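You operate a simulated robot arm through the tools that you are given. There is no shell and no other tool.

Carry out the task below with a simulated two-armed robot. There is one attempt and no reset: what you move stays moved.

TASK
Switch the feeder on and trim the shake knob till it feeds 3.5 kg/min, then stop it.
Fine: leave gate and flap as they are; isolator OFF again after the stop.

The check looks at the end state, three seconds after you hand in, the way a careful person would. Anything else that was tipped, shoved, dropped, spilled or broken makes it a failure.

THE ROBOT
Two 7-joint arms with fingered hands on one trunk that stands fixed in place. Base frame: the origin is at the foot of the trunk, x ahead of it, y to its left, z up. Readings come in m, rad, newtons and seconds.
The left shoulder is at [0.07, 0.166, 0.968], the right one opposite. With the tool pointing down near the work surface each hand reaches from about 0.1 to 0.96 m from the base axis, measured 20 degrees to its own side. Payload 4.1 kg a hand.
Tool frame (each hand has its own): the origin (TCP) lies between the finger pads and is the grasp point; the fingertips stand 0.032 m ahead of it; z points along the fingers, y is the line along which they close. The gripper opens to 0.108 m. The gripper's body begins 0.038 m behind the TCP. The gripper is a hand of 4 fingers: y runs from the thumb to the fingers, the wrist lies at [-0.016, -0.108, -0.186] in the tool frame, and closing takes about 1.5 s.
Orientation is told as [roll, pitch, yaw] about the base's x, y, z axes, in that order, counted from this pose: with the fingers straight down and the wrist toward the robot, the tool's x, y and z point along [0, 1, 0], [1, 0, 0] and [0, 0, -1] of the base frame.

THE INTERFACE
- The arms move only by the tool servo_tool. It takes "left_rows", "right_rows" or both (then of equal length, played together; a hand with none holds still); each is one flat list of numbers, 7 for each row, row after row: the shift along the tool's x, y, z in m, then the turn, a rotation vector about the tool's x, y, z in rad, then the gripper command, from -1 (fully open) to 1 (shut), values between in proportion. In form: [dx, dy, dz, rx, ry, rz, claw, dx, dy, dz, rx, ry, rz, claw, ...]. A call has 1 to 20 rows; each row is the pose to reach, as a shift and turn from the pose commanded when the call began, along the tool's axes at that moment. Rows are played at 5 a second. More than 0.05 m and 0.15 rad between two rows, or a gripper value outside its range, and nothing of the call is played. Where a pose cannot be reached the arm comes as near as it can. A force on the tool above 50 N (or 10 N above the force at the start of the call, whichever is more), or a blocked arm, ends the call early, and 0.2 s more pass. Each finger travels about 0.045 m/s and halts on what it meets, pressing with about 30 N; the grip force reading is that of the motor and also rises with nothing between the fingers. The clock runs only during rows and for 0.2 s after the last one: add rows that repeat a pose to give the fingers time. The reply holds the time, the measured pose of the TCP, the force on the tool along the base axes, the opening and the grip force, in the units named above and with some noise, with the torque about the TCP (base axes, N m) and any sound that the robot's microphone picked up.
- Cameras (640 x 400 px; columns grow to the right, rows downward): "scene" is now at [0.1282, 0.0499, 1.2128]; the picture's right is [0.55, -0.83, 0.00], its down [-0.34, -0.22, -0.91] and it looks along [0.76, 0.50, -0.40] (base axes); focal length 330 px, centre (320, 200). "left" rides on the left gripper at [-0.064, -0.093, -0.132] in its tool frame; the picture's right is [-0.80, -0.28, 0.53], its down [0.55, -0.71, 0.45] and it looks along [0.25, 0.65, 0.72] (tool axes); focal length 247 px, centre (320, 200). "right" rides on the right gripper at [0.064, -0.093, -0.132] in its tool frame; the picture's right is [-0.80, 0.28, -0.53], its down [-0.55, -0.71, 0.45] and it looks along [-0.25, 0.65, 0.72] (tool axes); focal length 247 px, centre (320, 200). There is no depth. A picture from a camera that has moved, and an enlarged one, comes with that camera's place and axes in the base frame and with its lens.
- grab_frame(camera): a new picture of that camera. It takes no simulated time.
- move_column(by): slides the trunk up (or, below 0, down) by that many m; the arms and the scene camera ride with it, the base frame stays. It gives what a move gives, with no picture.
- preshape(shape, hand): the hand has 4 fingers and takes this shape, open, in about a second: jaw (thumb against the fingers, like two jaws); tri (thumb and two fingers); tip (a fingertip pinch); poke (one finger out to press); point (the index stretched); flat (the hand flat); cup (the hand cupped); fist (a fist). The gripper value then closes the fingers along that shape, each until it touches; the sizes above hold for jaw. It gives what a move gives, with no picture.
- turn_head(pan, tilt): turns the head with the scene camera to pan (to the left, within 1.501 rad either way) and tilt (down, from -0.506 to 1.204), counted from straight ahead of the robot. It gives what a move gives.
- inspect(camera, box): a new picture of the part [left, top, right, bottom] of that camera's present view, enlarged. It takes no simulated time.
- sign_off(): hands the job in; it is judged then, once.

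Places have to be worked out from the pictures, the camera data and where the tool is seen. Open the grippers and draw the arms clear of the work before you hand the job in, unless the task says otherwise.

The tools are called as a command line: name --argument value ..., lists and objects as JSON in quotes. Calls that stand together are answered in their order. servo_tool: Moves the arms, as the interface text tells. Its arguments: {"type":"object","properties":{"left_rows":{"type":"array","items":{"type":"number"}},"right_rows":{"type":"array","items":{"type":"number"}}},"required":[]} The other tools are called the same way: move_column (by) slides the trunk up or down; preshape (shape, hand) gives the hand a shape; turn_head (pan, tilt) turns the head that bears the scene camera; grab_frame (camera) takes a picture; inspect (camera, box) takes an enlarged picture of a part of a camera's view; sign_off () hands the job in.

At the start:

```text
time_s: 0.0
left_position: [0.4384, 0.5108, 1.0078]
left_tool_rot: [-0.001, 0.001, 0.0]
left_force: [0.4, -0.8, 0.1]
left_wrist_torque: [0.03, 0.0, 0.02]
left_grip_width: 0.1074
left_grasp_force: 0.0
left_shape: jaw
right_position: [0.661, 0.0971, 0.9302]
right_tool_rot: [0.001, -0.001, 0.0]
right_force: [-0.5, 0.1, -0.1]
right_wrist_torque: [0.0, 0.01, -0.03]
right_grip_width: 0.1073
right_grasp_force: 0.0
right_shape: jaw
trunk travel left (down, up): [-0.475, 0.465]
head pan, tilt: [0.583, 0.415]
```

scene: 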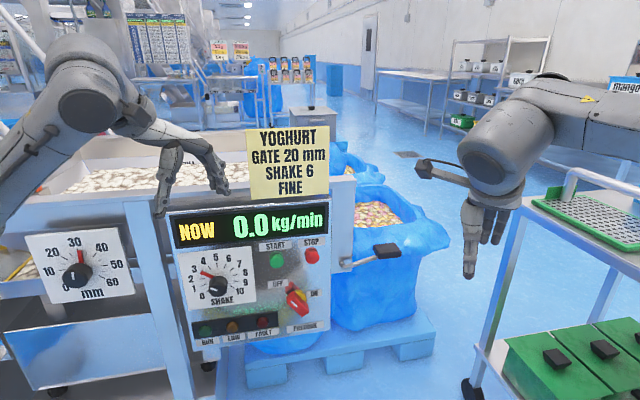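
right: 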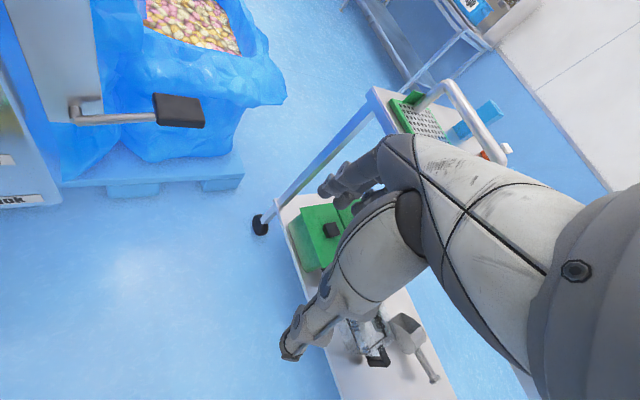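
left: 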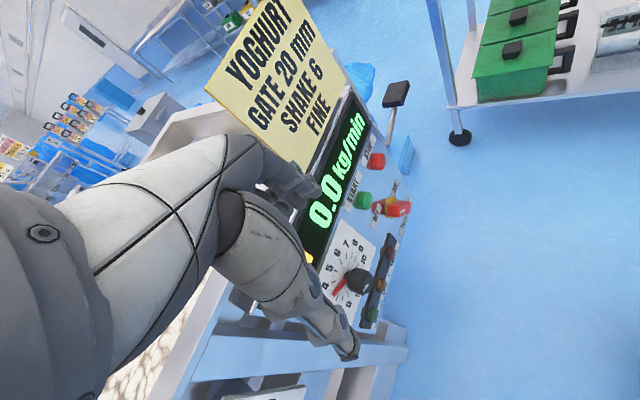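

I see the feeder's control panel with a display, shake knob, green START, red STOP, and a red/yellow rotary isolator. I will look closer at the panel first.

inspect --camera "scene" --box '[160, 200, 340, 350]'

inspect --camera "left" --box '[290, 70, 450, 350]'

inspect --camera "scene" --box '[0, 120, 420, 400]'

```text
2.67 times, centred on (250, 275) of scene
camera zoom: at [0.1282, 0.0499, 1.2128], right [0.55, -0.83, 0.0], down [-0.34, -0.22, -0.91], along [0.76, 0.5, -0.4], focal length 879 px, centre (507, 0)
```

zoom: 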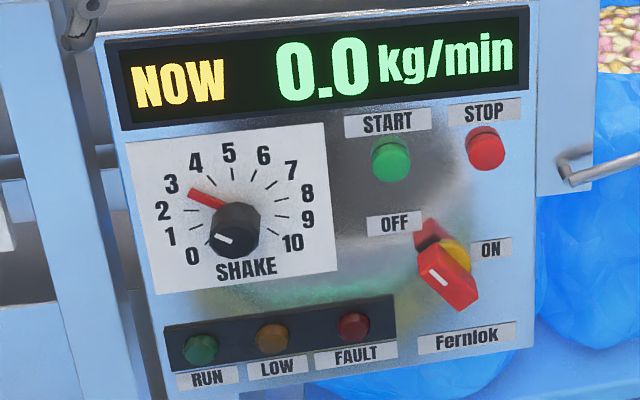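

```text
1.43 times, centred on (370, 210) of left
camera zoom: at [0.3467, 0.4469, 1.1394], right [-0.28, -0.8, -0.53], down [-0.71, 0.55, -0.45], along [0.65, 0.25, -0.72], focal length 353 px, centre (249, 186)
```

zoom: 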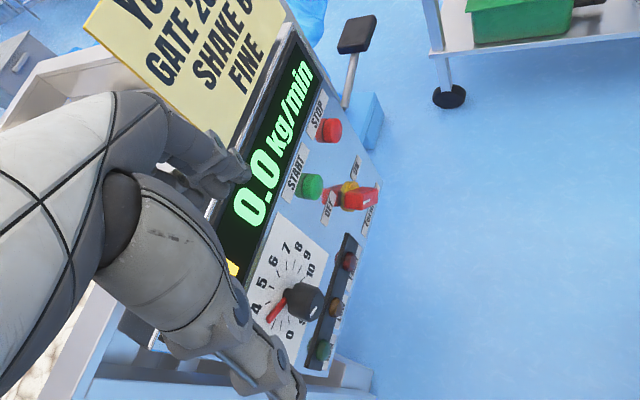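

```text
1.43 times, centred on (210, 260) of scene
camera zoom: at [0.1282, 0.0499, 1.2128], right [0.55, -0.83, 0.0], down [-0.34, -0.22, -0.91], along [0.76, 0.5, -0.4], focal length 471 px, centre (477, 114)
```

zoom: 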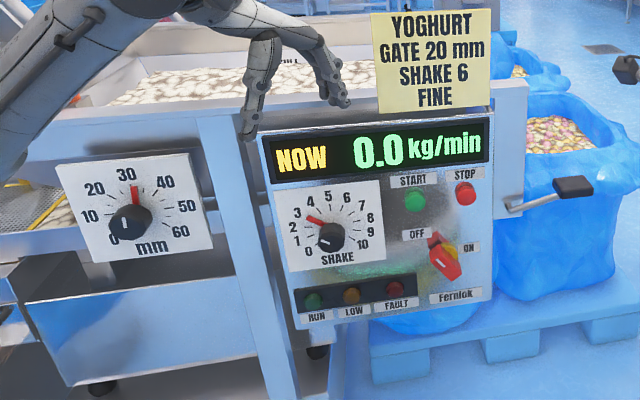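

The panel faces the robot at roughly 45° (normal about [-0.7,-0.7,0]); START is near [0.618,0.497,0.771], STOP [0.679,0.436,0.771]. I zoom in on the knob, isolator and gate dial to read their state.

inspect --camera "scene" --box '[185, 240, 265, 290]'

inspect --camera "scene" --box '[250, 230, 340, 340]'

inspect --camera "left" --box '[320, 220, 420, 330]'

inspect --camera "left" --box '[340, 130, 430, 230]'

inspect --camera "scene" --box '[20, 220, 150, 310]'

```text
8.00 times, centred on (225, 265) of scene
camera zoom: at [0.1282, 0.0499, 1.2128], right [0.55, -0.83, 0.0], down [-0.34, -0.22, -0.91], along [0.76, 0.5, -0.4], focal length 2636 px, centre (1080, -320)
```

zoom: 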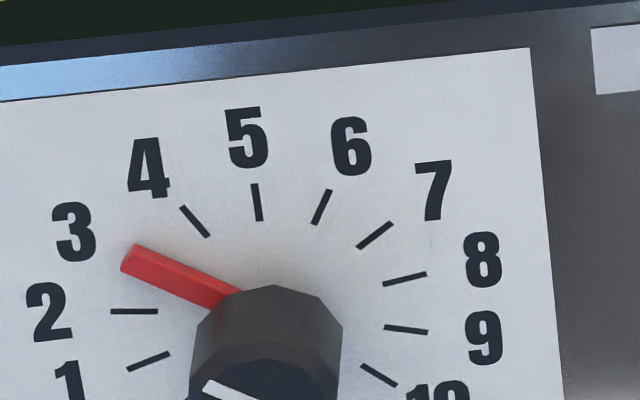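

```text
3.64 times, centred on (295, 285) of scene
camera zoom: at [0.1282, 0.0499, 1.2128], right [0.55, -0.83, 0.0], down [-0.34, -0.22, -0.91], along [0.76, 0.5, -0.4], focal length 1198 px, centre (411, -109)
```

zoom: 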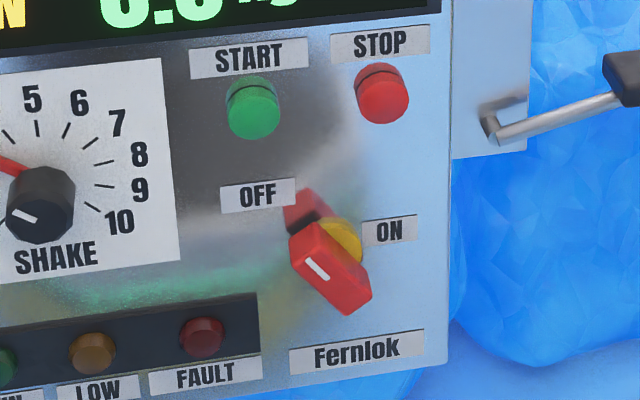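

```text
3.64 times, centred on (370, 275) of left
camera zoom: at [0.3467, 0.4469, 1.1394], right [-0.28, -0.8, -0.53], down [-0.71, 0.55, -0.45], along [0.65, 0.25, -0.72], focal length 898 px, centre (138, -73)
```

zoom: 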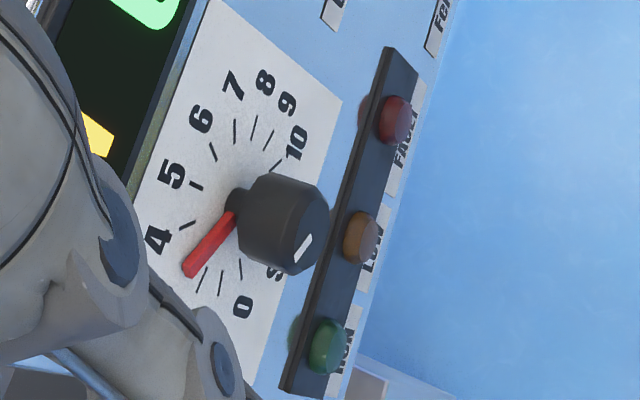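

```text
4.00 times, centred on (385, 180) of left
camera zoom: at [0.3467, 0.4469, 1.1394], right [-0.28, -0.8, -0.53], down [-0.71, 0.55, -0.45], along [0.65, 0.25, -0.72], focal length 988 px, centre (60, 280)
```

zoom: 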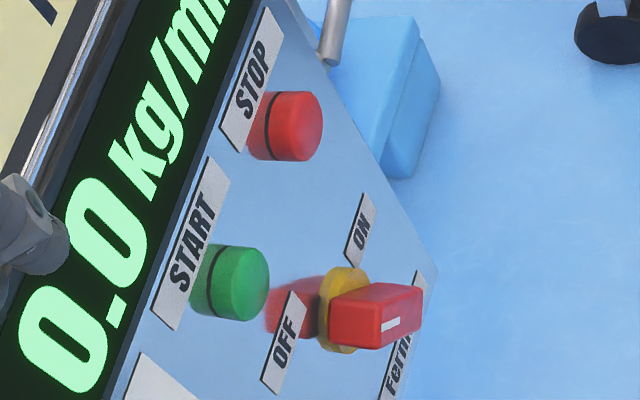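

```text
4.44 times, centred on (85, 265) of scene
camera zoom: at [0.1282, 0.0499, 1.2128], right [0.55, -0.83, 0.0], down [-0.34, -0.22, -0.91], along [0.76, 0.5, -0.4], focal length 1464 px, centre (1364, -89)
```

zoom: 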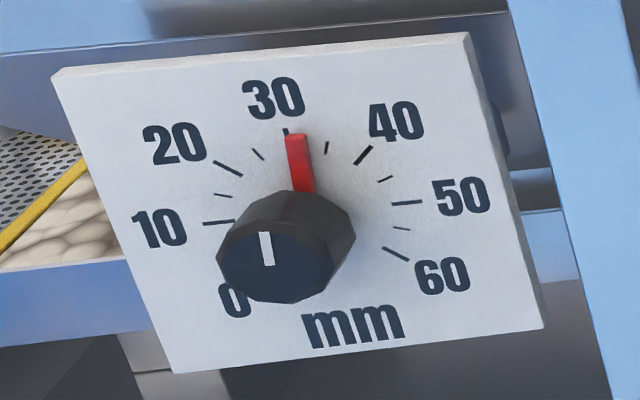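

The SHAKE pointer sits at about 3, the gate pointer at ~31 (leave it), and the isolator handle's white mark points at OFF. I first draw the left hand back from the panel before reorienting it.

servo_tool --left_rows '[-0.045, -0.01, 0, 0, 0, 0, -1, -0.09, -0.02, 0, 0, 0, 0, -1, -0.135, -0.03, 0, 0, 0, 0, -1, -0.18, -0.04, 0, 0, 0, 0, -1, -0.21, -0.06, 0, 0, 0, 0, -1]'

grab_frame --camera "scene"

```text
time_s: 1.2
left_position: [0.4042, 0.3659, 1.0078]
left_tool_rot: [0.001, 0.0, 0.001]
left_force: [-0.4, 0.5, 0.3]
left_wrist_torque: [0.01, -0.02, 0.02]
left_grip_width: 0.1077
left_grasp_force: 0.1
left_shape: jaw
left hand out of reach, approached as far as the arm can: row 4, 5
right_position: [0.6609, 0.0988, 0.9296]
right_tool_rot: [0.0, 0.0, 0.0]
right_force: [-0.5, -0.5, -0.6]
right_wrist_torque: [-0.01, 0.01, 0.04]
right_grip_width: 0.1074
right_grasp_force: 0.0
right_shape: jaw
trunk travel left (down, up): [-0.475, 0.465]
head pan, tilt: [0.583, 0.415]
```

```text
taken
camera scene: at [0.1283, 0.0496, 1.2128], right [0.55, -0.83, 0.0], down [-0.34, -0.22, -0.91], along [0.76, 0.5, -0.4], focal length 330 px, centre (320, 200)
```

scene: 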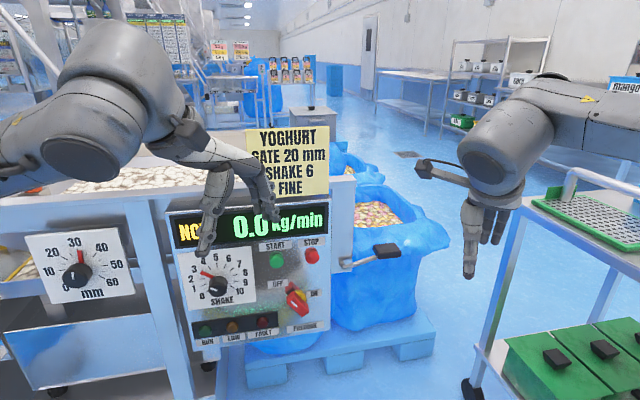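

The hand is now clear in front of the panel (about 0.25 m off). I tilt the fingers 90° to point straight into the panel, lowering a little as I go.

servo_tool --left_rows '[0, 0, 0.01, -0.101, 0.101, 0, -1, 0, 0, 0.02, -0.202, 0.202, 0, -1, 0, 0, 0.03, -0.303, 0.303, 0, -1, 0, 0, 0.04, -0.404, 0.404, 0, -1, 0, 0, 0.05, -0.505, 0.505, 0, -1, 0, 0, 0.06, -0.606, 0.606, 0, -1, 0, 0, 0.07, -0.707, 0.707, 0, -1, 0, 0, 0.08, -0.808, 0.808, 0, -1, 0, 0, 0.09, -0.909, 0.909, 0, -1, 0, 0, 0.1, -1.01, 1.01, 0, -1, 0, 0, 0.11, -1.1107, 1.1107, 0, -1, 0, 0, 0.11, -1.1107, 1.1107, 0, -1]'

grab_frame --camera "scene"

grab_frame --camera "left"

```text
time_s: 3.8
left_position: [0.4285, 0.4127, 0.9346]
left_tool_rot: [1.567, -0.785, -0.786]
left_force: [-1.1, 0.3, 0.3]
left_wrist_torque: [0.0, -0.02, -0.02]
left_grip_width: 0.1078
left_grasp_force: 0.0
left_shape: jaw
left hand out of reach, approached as far as the arm can: row 1, 2, 3, 4, 5, 6, 7, 8, 9, 10, 11, 12
right_position: [0.661, 0.0976, 0.9289]
right_tool_rot: [0.001, 0.003, -0.001]
right_force: [1.4, -0.7, -0.6]
right_wrist_torque: [0.02, 0.01, -0.01]
right_grip_width: 0.1077
right_grasp_force: 0.1
right_shape: jaw
trunk travel left (down, up): [-0.475, 0.465]
head pan, tilt: [0.583, 0.415]
```

```text
taken
camera scene: at [0.1288, 0.0497, 1.2127], right [0.55, -0.83, 0.0], down [-0.34, -0.22, -0.91], along [0.76, 0.5, -0.4], focal length 330 px, centre (320, 200)
```

scene: 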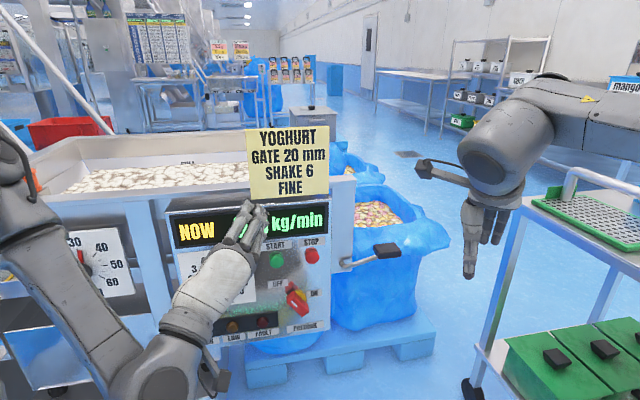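

```text
taken
camera left: at [0.3222, 0.3343, 0.8251], right [0.63, 0.12, -0.77], down [-0.31, 0.94, -0.11], along [0.71, 0.31, 0.63], focal length 247 px, centre (320, 200)
```

left: 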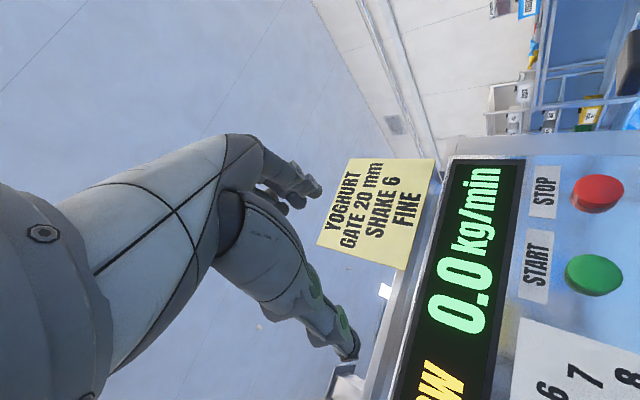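

The fingers now point squarely into the panel and the wrist comes from lower-left, as planned. I test the commanded reference with a short downward move.

servo_tool --left_rows '[-0.03, -0.03, 0, 0, 0, 0, -1, -0.06, -0.06, 0, 0, 0, 0, -1, -0.085, -0.085, 0, 0, 0, 0, -1]'

```text
time_s: 4.6
left_position: [0.4329, 0.4523, 0.9037]
left_tool_rot: [1.568, -0.786, -0.785]
left_force: [0.5, -0.3, -0.2]
left_wrist_torque: [0.02, -0.01, 0.02]
left_grip_width: 0.1081
left_grasp_force: 0.0
left_shape: jaw
left hand out of reach, approached as far as the arm can: row 1, 2, 3
right_position: [0.661, 0.097, 0.93]
right_tool_rot: [0.0, 0.001, -0.001]
right_force: [0.0, -0.4, 0.2]
right_wrist_torque: [-0.02, 0.0, 0.0]
right_grip_width: 0.1074
right_grasp_force: 0.1
right_shape: jaw
trunk travel left (down, up): [-0.475, 0.465]
head pan, tilt: [0.583, 0.415]
```

The arm stops short because the commanded pose is too near the trunk. I advance 5 cm along the fingers to find out how the command and the measured pose relate.

servo_tool --left_rows '[0, 0, 0.03, 0, 0, 0, -1, 0, 0, 0.06, 0, 0, 0, -1]'

```text
time_s: 5.2
left_position: [0.4758, 0.4937, 0.9046]
left_tool_rot: [1.57, -0.786, -0.785]
left_force: [1.0, -0.7, 0.3]
left_wrist_torque: [0.02, 0.01, 0.04]
left_grip_width: 0.108
left_grasp_force: 0.1
left_shape: jaw
right_position: [0.6608, 0.0979, 0.9298]
right_tool_rot: [0.001, 0.0, 0.001]
right_force: [-0.1, -0.5, -0.2]
right_wrist_torque: [0.0, 0.03, -0.02]
right_grip_width: 0.1077
right_grasp_force: 0.2
right_shape: jaw
trunk travel left (down, up): [-0.475, 0.465]
head pan, tilt: [0.583, 0.415]
```

The command reference equals the reached pose, so shifts are now predictable (TCP at n≈0.686, u≈-0.013 in panel coordinates). I move across and down to stand in front of the isolator.

servo_tool --left_rows '[-0.04, -0.012, 0, 0, 0, 0, -1, -0.08, -0.023, 0, 0, 0, 0, -1, -0.12, -0.035, 0, 0, 0, 0, -1, -0.16, -0.046, 0, 0, 0, 0, -1, -0.2, -0.058, 0, 0, 0, 0, -1, -0.24, -0.069, 0, 0, 0, 0, -1, -0.283, -0.081, 0, 0, 0, 0, -1]'

grab_frame --camera "scene"

grab_frame --camera "left"

```text
time_s: 6.8
left_position: [0.5248, 0.4802, 0.8787]
left_tool_rot: [1.568, -0.784, -0.783]
left_force: [0.3, 0.6, 0.5]
left_wrist_torque: [0.0, -0.01, -0.01]
left_grip_width: 0.1081
left_grasp_force: 0.1
left_shape: jaw
left hand out of reach, approached as far as the arm can: row 1, 2, 3, 4, 5, 6, 7
right_position: [0.6605, 0.0978, 0.9298]
right_tool_rot: [0.001, -0.001, -0.001]
right_force: [0.0, -0.2, -0.1]
right_wrist_torque: [0.01, 0.0, 0.02]
right_grip_width: 0.1076
right_grasp_force: 0.0
right_shape: jaw
trunk travel left (down, up): [-0.475, 0.465]
head pan, tilt: [0.583, 0.415]
```

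```text
taken
camera scene: at [0.1283, 0.0498, 1.2128], right [0.55, -0.83, 0.0], down [-0.34, -0.22, -0.91], along [0.76, 0.5, -0.4], focal length 330 px, centre (320, 200)
```

scene: 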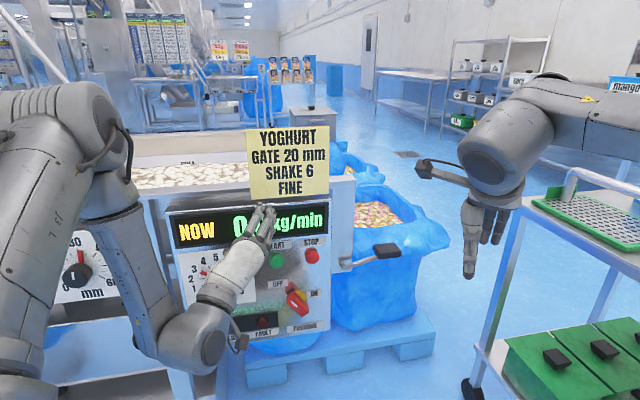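

```text
taken
camera left: at [0.4182, 0.4019, 0.769], right [0.63, 0.12, -0.77], down [-0.31, 0.94, -0.11], along [0.71, 0.31, 0.63], focal length 247 px, centre (320, 200)
```

left: 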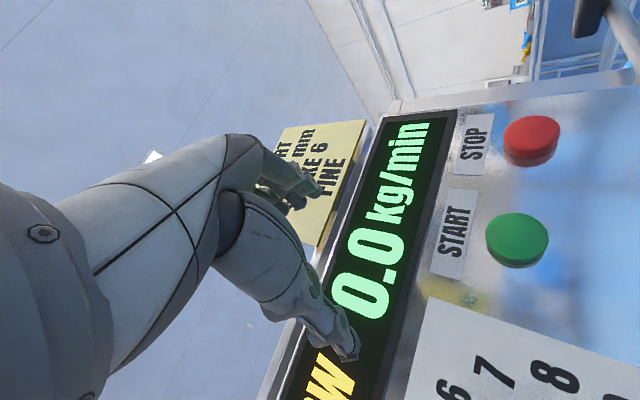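

A joint limit stops the arm from going lower here, so I will lower the trunk instead; the right hand hangs free (trolley is beyond x≈1.15), so that is safe. First a partial 0.12 m.

move_column --by -0.12

grab_frame --camera "scene"

grab_frame --camera "right"

grab_frame --camera "left"

```text
time_s: 8.3
left_position: [0.5244, 0.4814, 0.759]
left_tool_rot: [1.566, -0.784, -0.783]
left_force: [-0.8, 0.8, 0.3]
left_wrist_torque: [-0.02, 0.01, -0.01]
left_grip_width: 0.108
left_grasp_force: 0.1
left_shape: jaw
right_position: [0.6607, 0.0969, 0.8108]
right_tool_rot: [-0.002, 0.0, -0.001]
right_force: [-0.3, 0.2, 0.5]
right_wrist_torque: [0.01, -0.01, 0.01]
right_grip_width: 0.1079
right_grasp_force: 0.1
right_shape: jaw
trunk travel left (down, up): [-0.355, 0.585]
head pan, tilt: [0.583, 0.415]
```

```text
taken
camera scene: at [0.128, 0.0497, 1.0929], right [0.55, -0.83, 0.0], down [-0.34, -0.22, -0.92], along [0.76, 0.5, -0.4], focal length 330 px, centre (320, 200)
```

scene: 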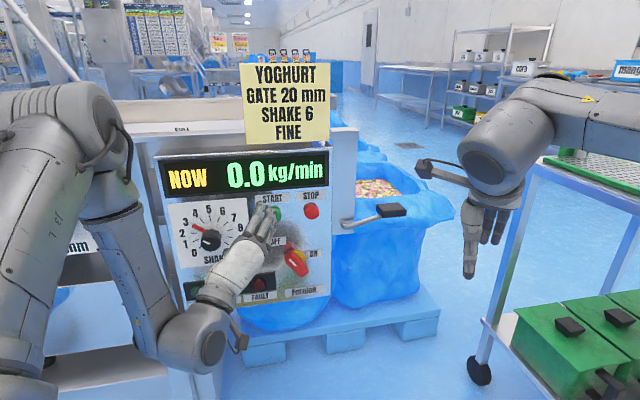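

```text
taken
camera right: at [0.5672, 0.1613, 0.9419], right [0.28, -0.8, 0.53], down [-0.71, -0.55, -0.45], along [0.65, -0.25, -0.72], focal length 247 px, centre (320, 200)
```

right: 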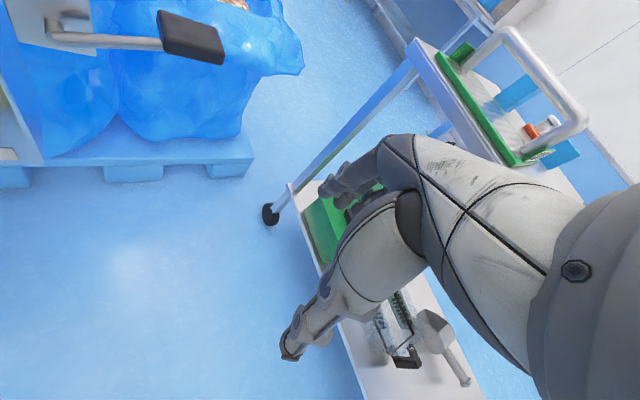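

```text
taken
camera left: at [0.4179, 0.4019, 0.6492], right [0.63, 0.12, -0.77], down [-0.31, 0.94, -0.11], along [0.71, 0.31, 0.63], focal length 247 px, centre (320, 200)
```

left: 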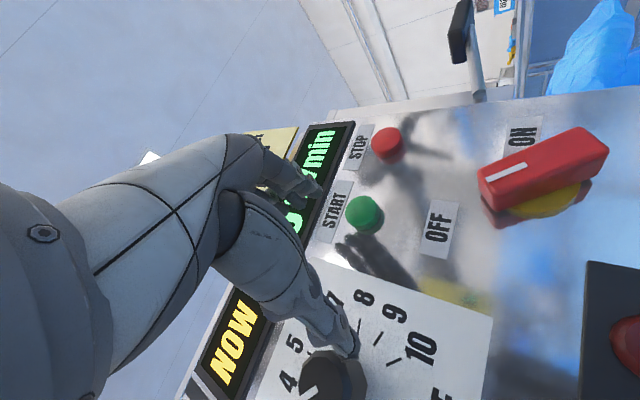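

Lowering works and everything is clear; the left camera now sees the isolator well. I zoom both cameras on it to triangulate its axis and the panel plane.

inspect --camera "scene" --box '[150, 150, 340, 310]'

inspect --camera "left" --box '[400, 90, 640, 250]'

inspect --camera "scene" --box '[240, 190, 340, 300]'

```text
2.50 times, centred on (245, 230) of scene
camera zoom: at [0.128, 0.0497, 1.0929], right [0.55, -0.83, 0.0], down [-0.34, -0.22, -0.92], along [0.76, 0.5, -0.4], focal length 824 px, centre (508, 125)
```

zoom: 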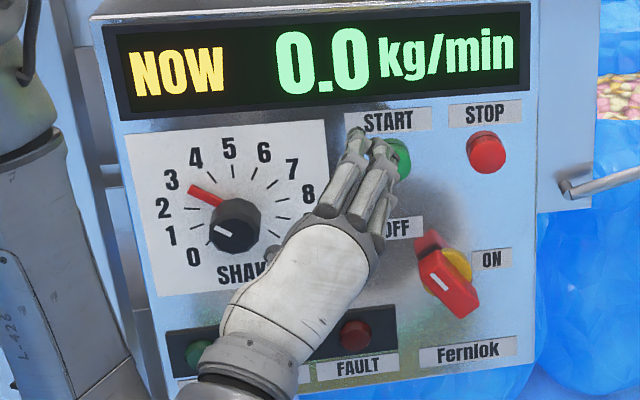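

```text
2.50 times, centred on (520, 170) of left
camera zoom: at [0.4179, 0.4019, 0.6492], right [0.63, 0.12, -0.77], down [-0.31, 0.94, -0.11], along [0.71, 0.31, 0.63], focal length 617 px, centre (-180, 275)
```

zoom: 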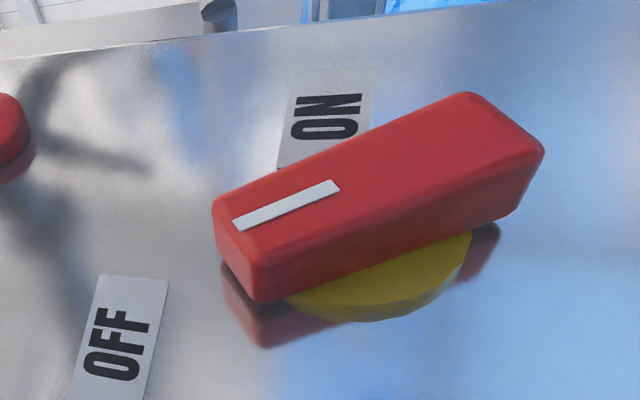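

```text
3.64 times, centred on (290, 245) of scene
camera zoom: at [0.128, 0.0497, 1.0929], right [0.55, -0.83, 0.0], down [-0.34, -0.22, -0.92], along [0.76, 0.5, -0.4], focal length 1198 px, centre (429, 36)
```

zoom: 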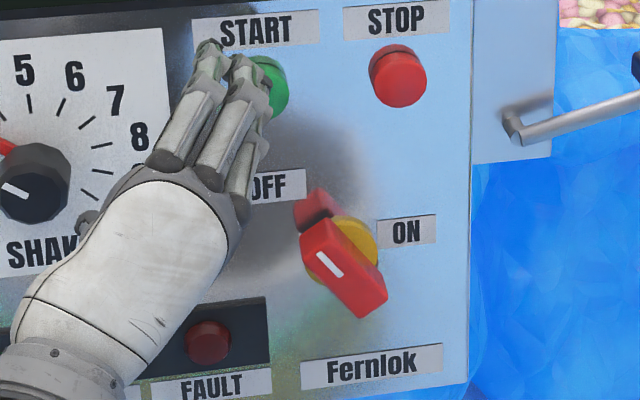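

Handle centre works out at about u=0.134, z=0.646 with its front near n≈0.765, bar angle ≈126–135°, bar ≈63×24 mm; panel plane near n≈0.79. I lower the trunk a bit more so the arm can comfortably reach it.

move_column --by -0.13

servo_tool --left_rows '[-0.02, 0.03, -0.01, 0, 0, 0.05, -1, -0.035, 0.06, -0.01, 0, 0, 0.09, -1, -0.046, 0.1, -0.01, 0, 0, 0.09, -1]'

grab_frame --camera "scene"

grab_frame --camera "left"

```text
time_s: 9.9
left_position: [0.5249, 0.4804, 0.629]
left_tool_rot: [1.569, -0.782, -0.783]
left_force: [0.1, 0.0, -0.6]
left_wrist_torque: [-0.02, 0.05, 0.0]
left_grip_width: 0.1079
left_grasp_force: 0.0
left_shape: jaw
right_position: [0.6608, 0.0981, 0.6805]
right_tool_rot: [0.0, 0.0, 0.001]
right_force: [-0.1, -0.5, -1.0]
right_wrist_torque: [0.01, 0.02, -0.03]
right_grip_width: 0.1075
right_grasp_force: 0.0
right_shape: jaw
trunk travel left (down, up): [-0.225, 0.715]
head pan, tilt: [0.583, 0.415]
```

```text
time_s: 10.7
left_position: [0.59, 0.3982, 0.6674]
left_tool_rot: [1.568, -0.694, -0.785]
left_force: [1.4, 0.1, 0.3]
left_wrist_torque: [0.0, 0.0, 0.02]
left_grip_width: 0.1081
left_grasp_force: 0.1
left_shape: jaw
right_position: [0.6594, 0.0976, 0.6792]
right_tool_rot: [0.001, -0.001, 0.001]
right_force: [0.5, 0.4, 0.6]
right_wrist_torque: [0.01, -0.01, -0.01]
right_grip_width: 0.1073
right_grasp_force: 0.0
right_shape: jaw
trunk travel left (down, up): [-0.225, 0.715]
head pan, tilt: [0.583, 0.415]
```

```text
taken
camera scene: at [0.1282, 0.0497, 0.9628], right [0.55, -0.83, 0.0], down [-0.34, -0.22, -0.91], along [0.76, 0.5, -0.4], focal length 330 px, centre (320, 200)
```

scene: 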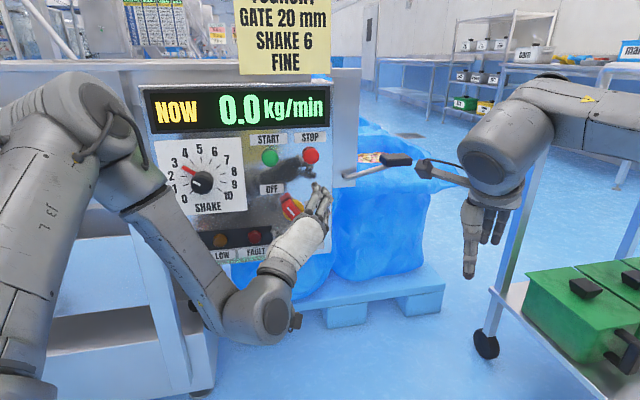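

```text
taken
camera left: at [0.4755, 0.3272, 0.56], right [0.58, 0.17, -0.8], down [-0.32, 0.95, -0.03], along [0.75, 0.27, 0.6], focal length 247 px, centre (320, 200)
```

left: 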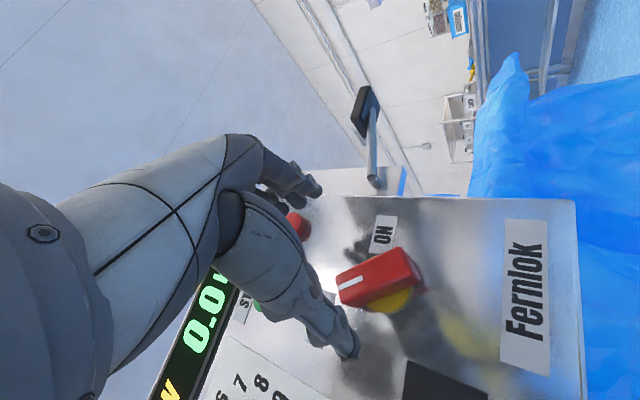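

The hand is about 0.07 m in front of the isolator. I zoom in on both views to refine the alignment before closing in.

inspect --camera "left" --box '[300, 190, 460, 350]'

inspect --camera "scene" --box '[240, 120, 350, 260]'

```text
2.50 times, centred on (380, 270) of left
camera zoom: at [0.4755, 0.3272, 0.56], right [0.58, 0.17, -0.8], down [-0.32, 0.95, -0.03], along [0.75, 0.27, 0.6], focal length 617 px, centre (170, 25)
```

zoom: 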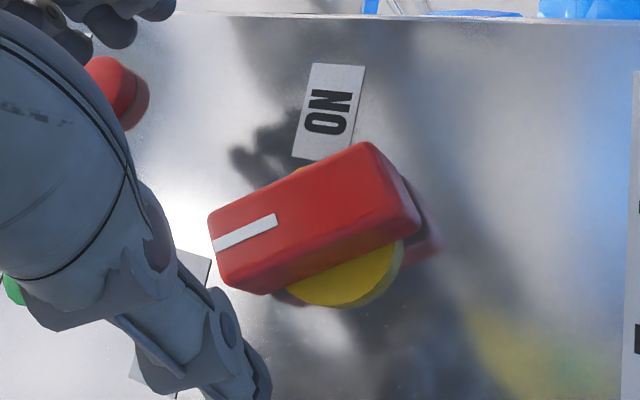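

```text
2.86 times, centred on (295, 190) of scene
camera zoom: at [0.1282, 0.0497, 0.9628], right [0.55, -0.83, 0.0], down [-0.34, -0.22, -0.91], along [0.76, 0.5, -0.4], focal length 941 px, centre (391, 229)
```

zoom: 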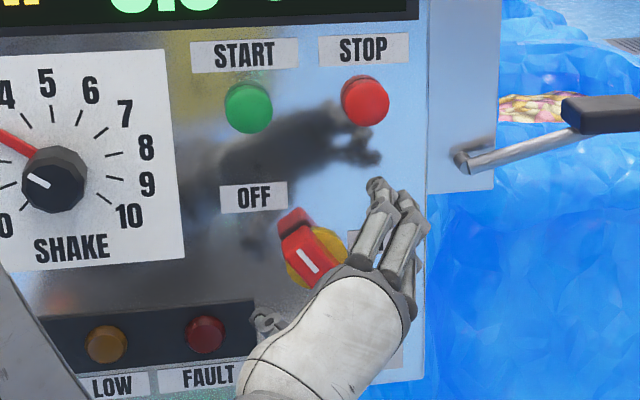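

Refined: handle centre ≈ (u 0.130, z 0.647), bar at ≈124°, front at n≈0.76. I align laterally, rotate a further 0.1 rad, and part-close the jaw to ~7 cm before advancing.

servo_tool --left_rows '[-0.0125, -0.0177, 0, 0, 0, 0.1, -0.3, -0.0125, -0.0177, 0, 0, 0, 0.1, -0.3, -0.0125, -0.0177, 0.01, 0, 0, 0.1, -0.3, -0.0125, -0.0177, 0.01, 0, 0, 0.1, -0.3]'

grab_frame --camera "left"

inspect --camera "scene" --box '[240, 120, 350, 260]'

```text
time_s: 11.7
left_position: [0.5939, 0.4111, 0.6465]
left_tool_rot: [1.568, -0.592, -0.785]
left_force: [0.7, 0.2, 0.0]
left_wrist_torque: [0.02, 0.01, 0.01]
left_grip_width: 0.0705
left_grasp_force: 0.0
left_shape: jaw
right_position: [0.6612, 0.0958, 0.6798]
right_tool_rot: [0.001, 0.0, -0.001]
right_force: [-0.8, 0.4, 0.0]
right_wrist_torque: [-0.01, 0.0, 0.01]
right_grip_width: 0.1075
right_grasp_force: 0.0
right_shape: jaw
trunk travel left (down, up): [-0.225, 0.715]
head pan, tilt: [0.583, 0.415]
```

```text
taken
camera left: at [0.4726, 0.3472, 0.542], right [0.53, 0.22, -0.82], down [-0.31, 0.95, 0.06], along [0.79, 0.23, 0.57], focal length 247 px, centre (320, 200)
```

left: 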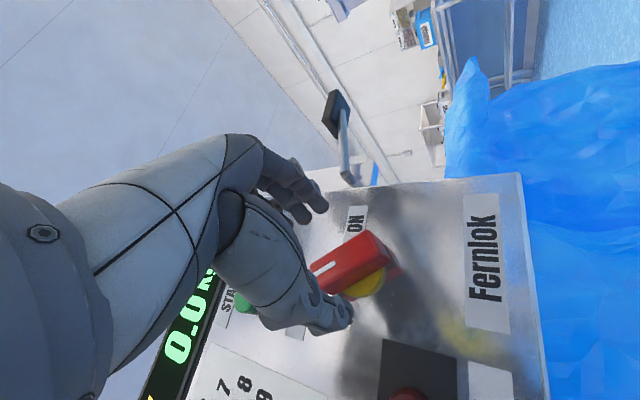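

```text
2.86 times, centred on (295, 190) of scene
camera zoom: at [0.1282, 0.0498, 0.9628], right [0.55, -0.83, 0.0], down [-0.34, -0.22, -0.91], along [0.76, 0.5, -0.4], focal length 941 px, centre (391, 229)
```

zoom: 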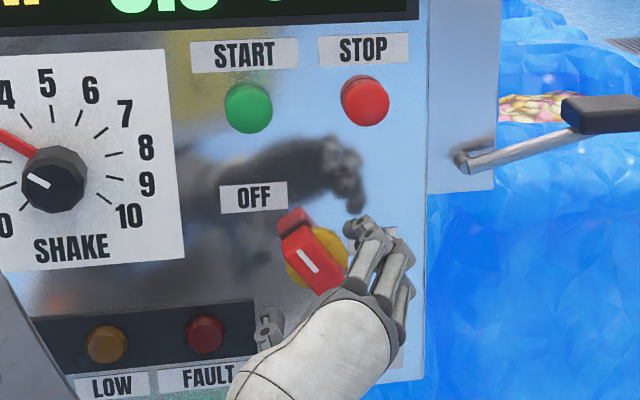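

The handle sits between the thumb and fingers. I advance 3.2 cm in small rows so the tips straddle the bar, staying just off the panel.

servo_tool --left_rows '[0, 0, 0.012, 0, 0, 0, -0.3, 0, 0, 0.022, 0, 0, 0, -0.3, 0, 0, 0.032, 0, 0, 0, -0.3]'

grab_frame --camera "left"

inspect --camera "scene" --box '[240, 120, 350, 260]'

```text
time_s: 12.5
left_position: [0.6158, 0.4334, 0.6478]
left_tool_rot: [1.565, -0.595, -0.783]
left_force: [1.0, 0.3, -0.1]
left_wrist_torque: [0.03, 0.0, -0.04]
left_grip_width: 0.0706
left_grasp_force: 0.0
left_shape: jaw
right_position: [0.6602, 0.0969, 0.6792]
right_tool_rot: [-0.002, 0.001, 0.0]
right_force: [-0.1, -0.6, 0.3]
right_wrist_torque: [0.0, -0.01, 0.01]
right_grip_width: 0.1078
right_grasp_force: 0.0
right_shape: jaw
trunk travel left (down, up): [-0.225, 0.715]
head pan, tilt: [0.583, 0.415]
```

```text
taken
camera left: at [0.4946, 0.3697, 0.5427], right [0.53, 0.22, -0.82], down [-0.31, 0.95, 0.06], along [0.79, 0.23, 0.57], focal length 247 px, centre (320, 200)
```

left: 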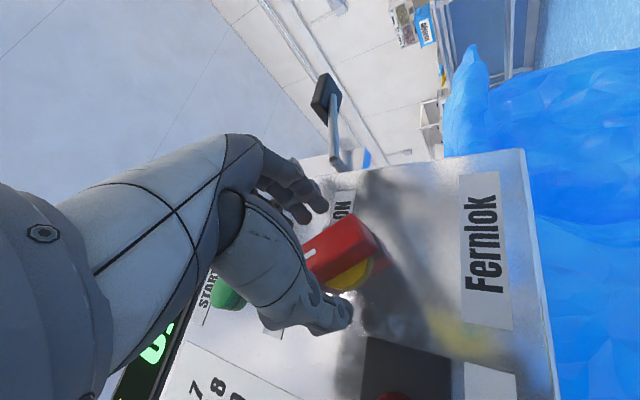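

```text
2.86 times, centred on (295, 190) of scene
camera zoom: at [0.1282, 0.0498, 0.9628], right [0.55, -0.83, 0.0], down [-0.34, -0.22, -0.91], along [0.76, 0.5, -0.4], focal length 941 px, centre (391, 229)
```

zoom: 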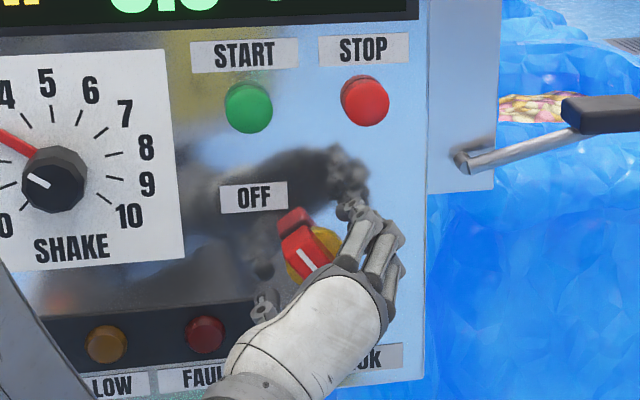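

The tips now straddle the bar about 1 cm off the panel with no contact force. I close the jaw on the handle.

servo_tool --left_rows '[0, 0, 0.003, 0, 0, 0, 0.2, 0, 0, 0.003, 0, 0, 0, 0.5, 0, 0, 0.003, 0, 0, 0, 0.8, 0, 0, 0.003, 0, 0, 0, 0.8, 0, 0, 0.003, 0, 0, 0, 0.8]'

grab_frame --camera "left"

inspect --camera "scene" --box '[240, 120, 350, 260]'

```text
time_s: 13.7
left_position: [0.6179, 0.4359, 0.6468]
left_tool_rot: [1.566, -0.594, -0.783]
left_force: [1.3, 2.0, 1.0]
left_wrist_torque: [0.04, 0.0, -0.01]
left_grip_width: 0.0212
left_grasp_force: 29.9
left_shape: jaw
right_position: [0.6591, 0.0972, 0.6799]
right_tool_rot: [0.001, 0.001, 0.0]
right_force: [0.3, -0.2, -0.4]
right_wrist_torque: [0.02, -0.02, -0.03]
right_grip_width: 0.1078
right_grasp_force: 0.1
right_shape: jaw
trunk travel left (down, up): [-0.225, 0.715]
head pan, tilt: [0.583, 0.415]
```

```text
taken
camera left: at [0.4971, 0.3719, 0.5423], right [0.53, 0.22, -0.82], down [-0.31, 0.95, 0.06], along [0.79, 0.23, 0.57], focal length 247 px, centre (320, 200)
```

left: 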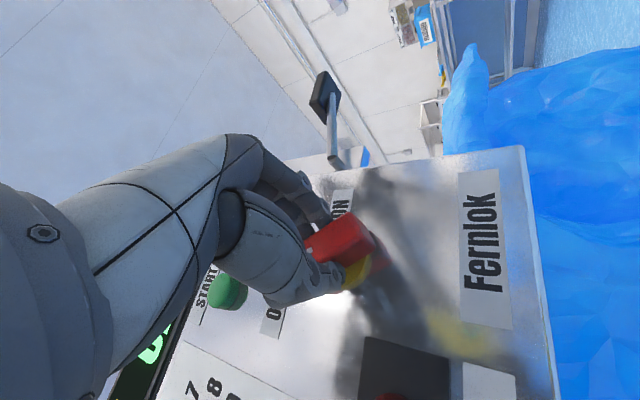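

```text
2.86 times, centred on (295, 190) of scene
camera zoom: at [0.1283, 0.0499, 0.9628], right [0.55, -0.83, 0.0], down [-0.34, -0.22, -0.91], along [0.76, 0.5, -0.4], focal length 941 px, centre (391, 229)
```

zoom: 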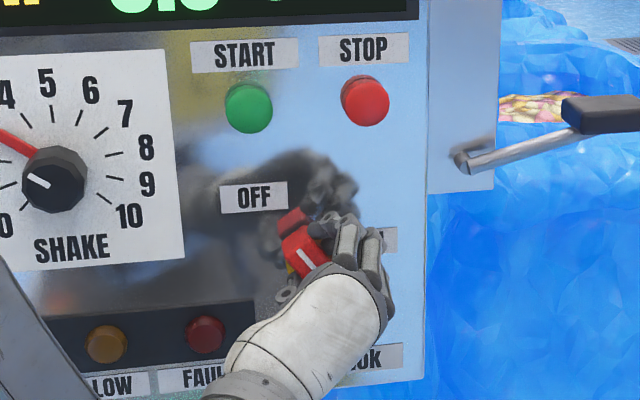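

The handle is gripped (21 mm, 30 N). I rotate clockwise about the finger axis toward ON, first by 0.7 rad, watching torque.

servo_tool --left_rows '[0, 0, 0, 0, 0, 0.1, 0.8, 0, 0, 0, 0, 0, 0.2, 0.8, 0, 0, 0, 0, 0, 0.3, 0.8, 0, 0, 0, 0, 0, 0.4, 0.8, 0, 0, 0, 0, 0, 0.5, 0.8, 0, 0, 0, 0, 0, 0.6, 0.8, 0, 0, 0, 0, 0, 0.7, 0.8]'

inspect --camera "scene" --box '[240, 120, 350, 260]'

grab_frame --camera "left"

```text
time_s: 15.3
left_position: [0.6183, 0.436, 0.6458]
left_tool_rot: [1.569, 0.109, -0.787]
left_force: [5.1, -0.6, 5.8]
left_wrist_torque: [0.01, -0.16, -0.1]
left_grip_width: 0.021
left_grasp_force: 30.5
left_shape: jaw
right_position: [0.6599, 0.097, 0.6795]
right_tool_rot: [0.0, 0.0, 0.001]
right_force: [0.1, 1.0, 0.6]
right_wrist_torque: [-0.02, 0.02, -0.01]
right_grip_width: 0.1078
right_grasp_force: 0.2
right_shape: jaw
trunk travel left (down, up): [-0.225, 0.715]
head pan, tilt: [0.583, 0.415]
```

```text
2.86 times, centred on (295, 190) of scene
camera zoom: at [0.1281, 0.0494, 0.9629], right [0.55, -0.83, 0.0], down [-0.34, -0.22, -0.92], along [0.76, 0.5, -0.4], focal length 941 px, centre (391, 229)
```

zoom: 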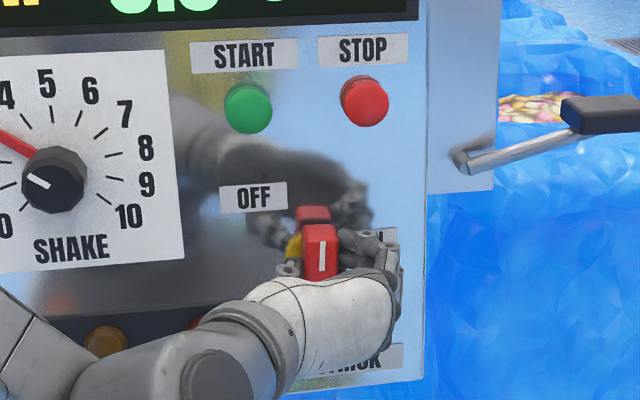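

```text
taken
camera left: at [0.4564, 0.413, 0.5934], right [0.12, 0.64, -0.76], down [-0.14, 0.77, 0.62], along [0.98, 0.03, 0.18], focal length 247 px, centre (320, 200)
```

left: 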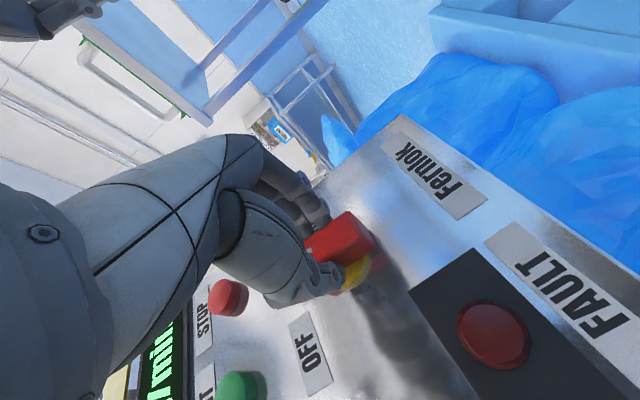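

The handle follows, now near vertical, with mild force. I continue clockwise toward ON.

servo_tool --left_rows '[0, 0, 0, 0, 0, 0.1, 0.8, 0, 0, 0, 0, 0, 0.2, 0.8, 0, 0, 0, 0, 0, 0.3, 0.8, 0, 0, 0, 0, 0, 0.4, 0.8, 0, 0, 0, 0, 0, 0.5, 0.8, 0, 0, 0, 0, 0, 0.6, 0.8]'

inspect --camera "scene" --box '[240, 120, 350, 260]'

grab_frame --camera "left"

```text
time_s: 16.7
left_position: [0.6198, 0.4358, 0.6457]
left_tool_rot: [1.568, 0.709, -0.789]
left_force: [9.1, -9.0, 6.5]
left_wrist_torque: [-0.01, -0.12, -0.3]
left_grip_width: 0.0211
left_grasp_force: 30.1
left_shape: jaw
right_position: [0.6606, 0.0969, 0.6792]
right_tool_rot: [0.001, 0.002, 0.002]
right_force: [0.3, 0.3, -0.3]
right_wrist_torque: [-0.02, -0.01, -0.03]
right_grip_width: 0.1077
right_grasp_force: 0.0
right_shape: jaw
trunk travel left (down, up): [-0.225, 0.715]
head pan, tilt: [0.583, 0.415]
```

```text
2.86 times, centred on (295, 190) of scene
camera zoom: at [0.1284, 0.0487, 0.9629], right [0.55, -0.83, 0.0], down [-0.34, -0.22, -0.92], along [0.76, 0.5, -0.4], focal length 941 px, centre (391, 229)
```

zoom: 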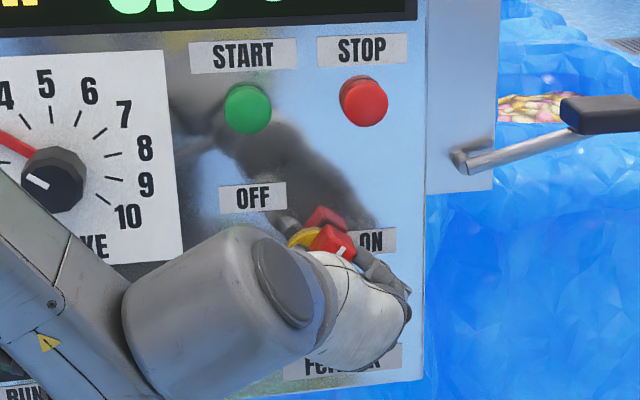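

```text
taken
camera left: at [0.4474, 0.4225, 0.6587], right [-0.14, 0.9, -0.42], down [0.19, 0.44, 0.88], along [0.97, 0.04, -0.23], focal length 247 px, centre (320, 200)
```

left: 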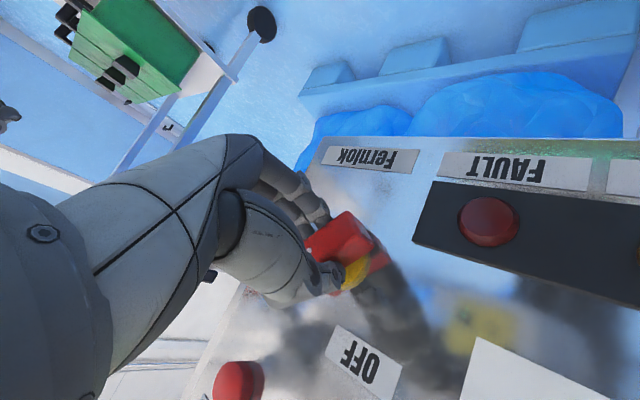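

The handle is now at ~49°, between OFF and ON; a ~14 N side force suggests my pivot is a few mm off, so I shift slightly with the force while continuing toward the ON label.

servo_tool --left_rows '[0.002, 0.001, 0, 0, 0, 0.08, 0.8, 0.003, 0.001, 0, 0, 0, 0.16, 0.8, 0.003, 0.001, 0, 0, 0, 0.24, 0.8]'

inspect --camera "scene" --box '[240, 120, 350, 260]'

grab_frame --camera "left"

```text
time_s: 17.5
left_position: [0.6189, 0.4357, 0.6458]
left_tool_rot: [1.566, 0.947, -0.789]
left_force: [-4.2, -4.7, -1.1]
left_wrist_torque: [-0.07, 0.0, -0.05]
left_grip_width: 0.0209
left_grasp_force: 30.6
left_shape: jaw
right_position: [0.661, 0.098, 0.6798]
right_tool_rot: [0.0, 0.002, 0.0]
right_force: [0.2, 0.0, 0.3]
right_wrist_torque: [0.01, 0.0, 0.0]
right_grip_width: 0.1078
right_grasp_force: 0.1
right_shape: jaw
trunk travel left (down, up): [-0.225, 0.715]
head pan, tilt: [0.583, 0.415]
```

```text
2.86 times, centred on (295, 190) of scene
camera zoom: at [0.1279, 0.0496, 0.9628], right [0.55, -0.83, 0.0], down [-0.34, -0.22, -0.92], along [0.76, 0.5, -0.4], focal length 941 px, centre (391, 229)
```

zoom: 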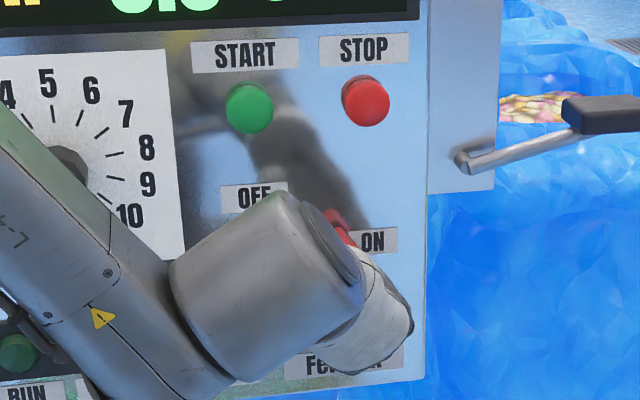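

```text
taken
camera left: at [0.4525, 0.4175, 0.6856], right [-0.2, 0.95, -0.24], down [0.34, 0.29, 0.89], along [0.92, 0.1, -0.39], focal length 247 px, centre (320, 200)
```

left: 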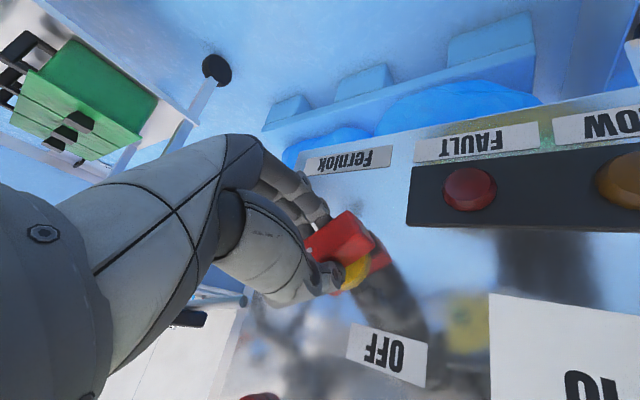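

The handle is at about 35° with little torque and no end stop felt yet. I continue toward the ON label in small steps, watching the torque.

servo_tool --left_rows '[0, 0, 0, 0, 0, 0.08, 0.8, 0, 0, 0, 0, 0, 0.16, 0.8]'

inspect --camera "left" --box '[240, 150, 480, 400]'

```text
time_s: 18.1
left_position: [0.6208, 0.4356, 0.6462]
left_tool_rot: [1.561, 1.107, -0.793]
left_force: [-9.0, -3.9, -4.3]
left_wrist_torque: [-0.55, -0.24, 0.02]
left_grip_width: 0.0214
left_grasp_force: 29.8
left_shape: jaw
right_position: [0.6602, 0.0972, 0.6808]
right_tool_rot: [-0.001, 0.0, -0.001]
right_force: [-0.9, -0.7, -0.7]
right_wrist_torque: [0.0, 0.0, -0.01]
right_grip_width: 0.1077
right_grasp_force: 0.0
right_shape: jaw
trunk travel left (down, up): [-0.225, 0.715]
head pan, tilt: [0.583, 0.415]
```

```text
1.60 times, centred on (360, 275) of left
camera zoom: at [0.4579, 0.4126, 0.7025], right [-0.22, 0.97, -0.11], down [0.44, 0.2, 0.88], along [0.87, 0.14, -0.47], focal length 395 px, centre (256, 80)
```

zoom: 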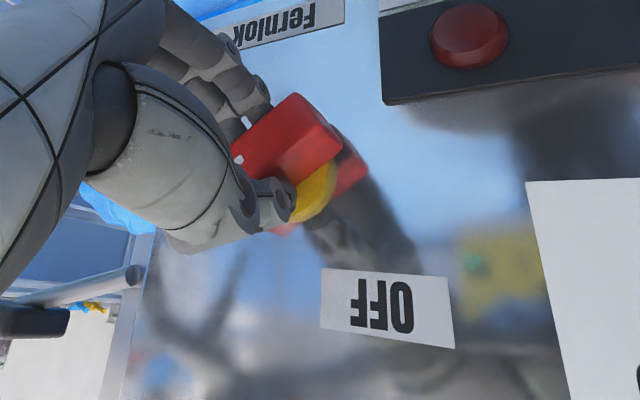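

A reaction torque of ~0.56 N m now opposes the turn, so the handle is at its ON stop. I open the jaw and back straight out.

servo_tool --left_rows '[0, 0, 0, 0, 0, -0.05, 0.3, 0, 0, 0, 0, 0, -0.05, -0.1, 0, 0, 0, 0, 0, -0.05, -0.3, 0, 0, 0, 0, 0, -0.05, -0.3, 0, 0, -0.02, 0, 0, -0.05, -0.3, 0, 0, -0.04, 0, 0, -0.05, -0.3, 0, 0, -0.06, 0, 0, -0.05, -0.3]'

grab_frame --camera "left"

grab_frame --camera "scene"

```text
time_s: 19.7
left_position: [0.5786, 0.3924, 0.6486]
left_tool_rot: [1.565, 1.056, -0.787]
left_force: [0.0, -0.2, 0.0]
left_wrist_torque: [0.01, -0.03, 0.02]
left_grip_width: 0.0698
left_grasp_force: 0.1
left_shape: jaw
right_position: [0.6592, 0.0969, 0.6801]
right_tool_rot: [0.0, -0.001, 0.001]
right_force: [-0.3, 0.0, 0.6]
right_wrist_torque: [-0.02, 0.01, 0.01]
right_grip_width: 0.1074
right_grasp_force: 0.0
right_shape: jaw
trunk travel left (down, up): [-0.225, 0.715]
head pan, tilt: [0.583, 0.415]
```

```text
taken
camera left: at [0.4145, 0.3707, 0.6977], right [-0.21, 0.97, -0.15], down [0.41, 0.23, 0.88], along [0.89, 0.13, -0.44], focal length 247 px, centre (320, 200)
```

left: 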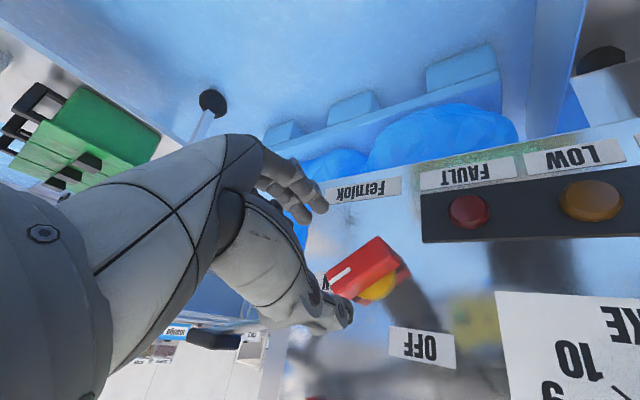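

```text
taken
camera scene: at [0.1282, 0.0497, 0.9628], right [0.55, -0.83, 0.0], down [-0.34, -0.22, -0.91], along [0.76, 0.5, -0.4], focal length 330 px, centre (320, 200)
```

scene: 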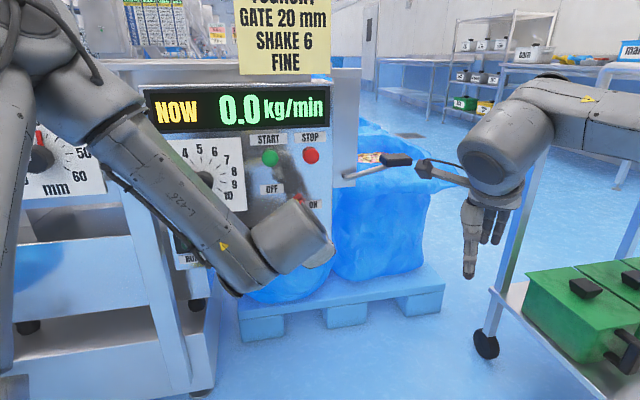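

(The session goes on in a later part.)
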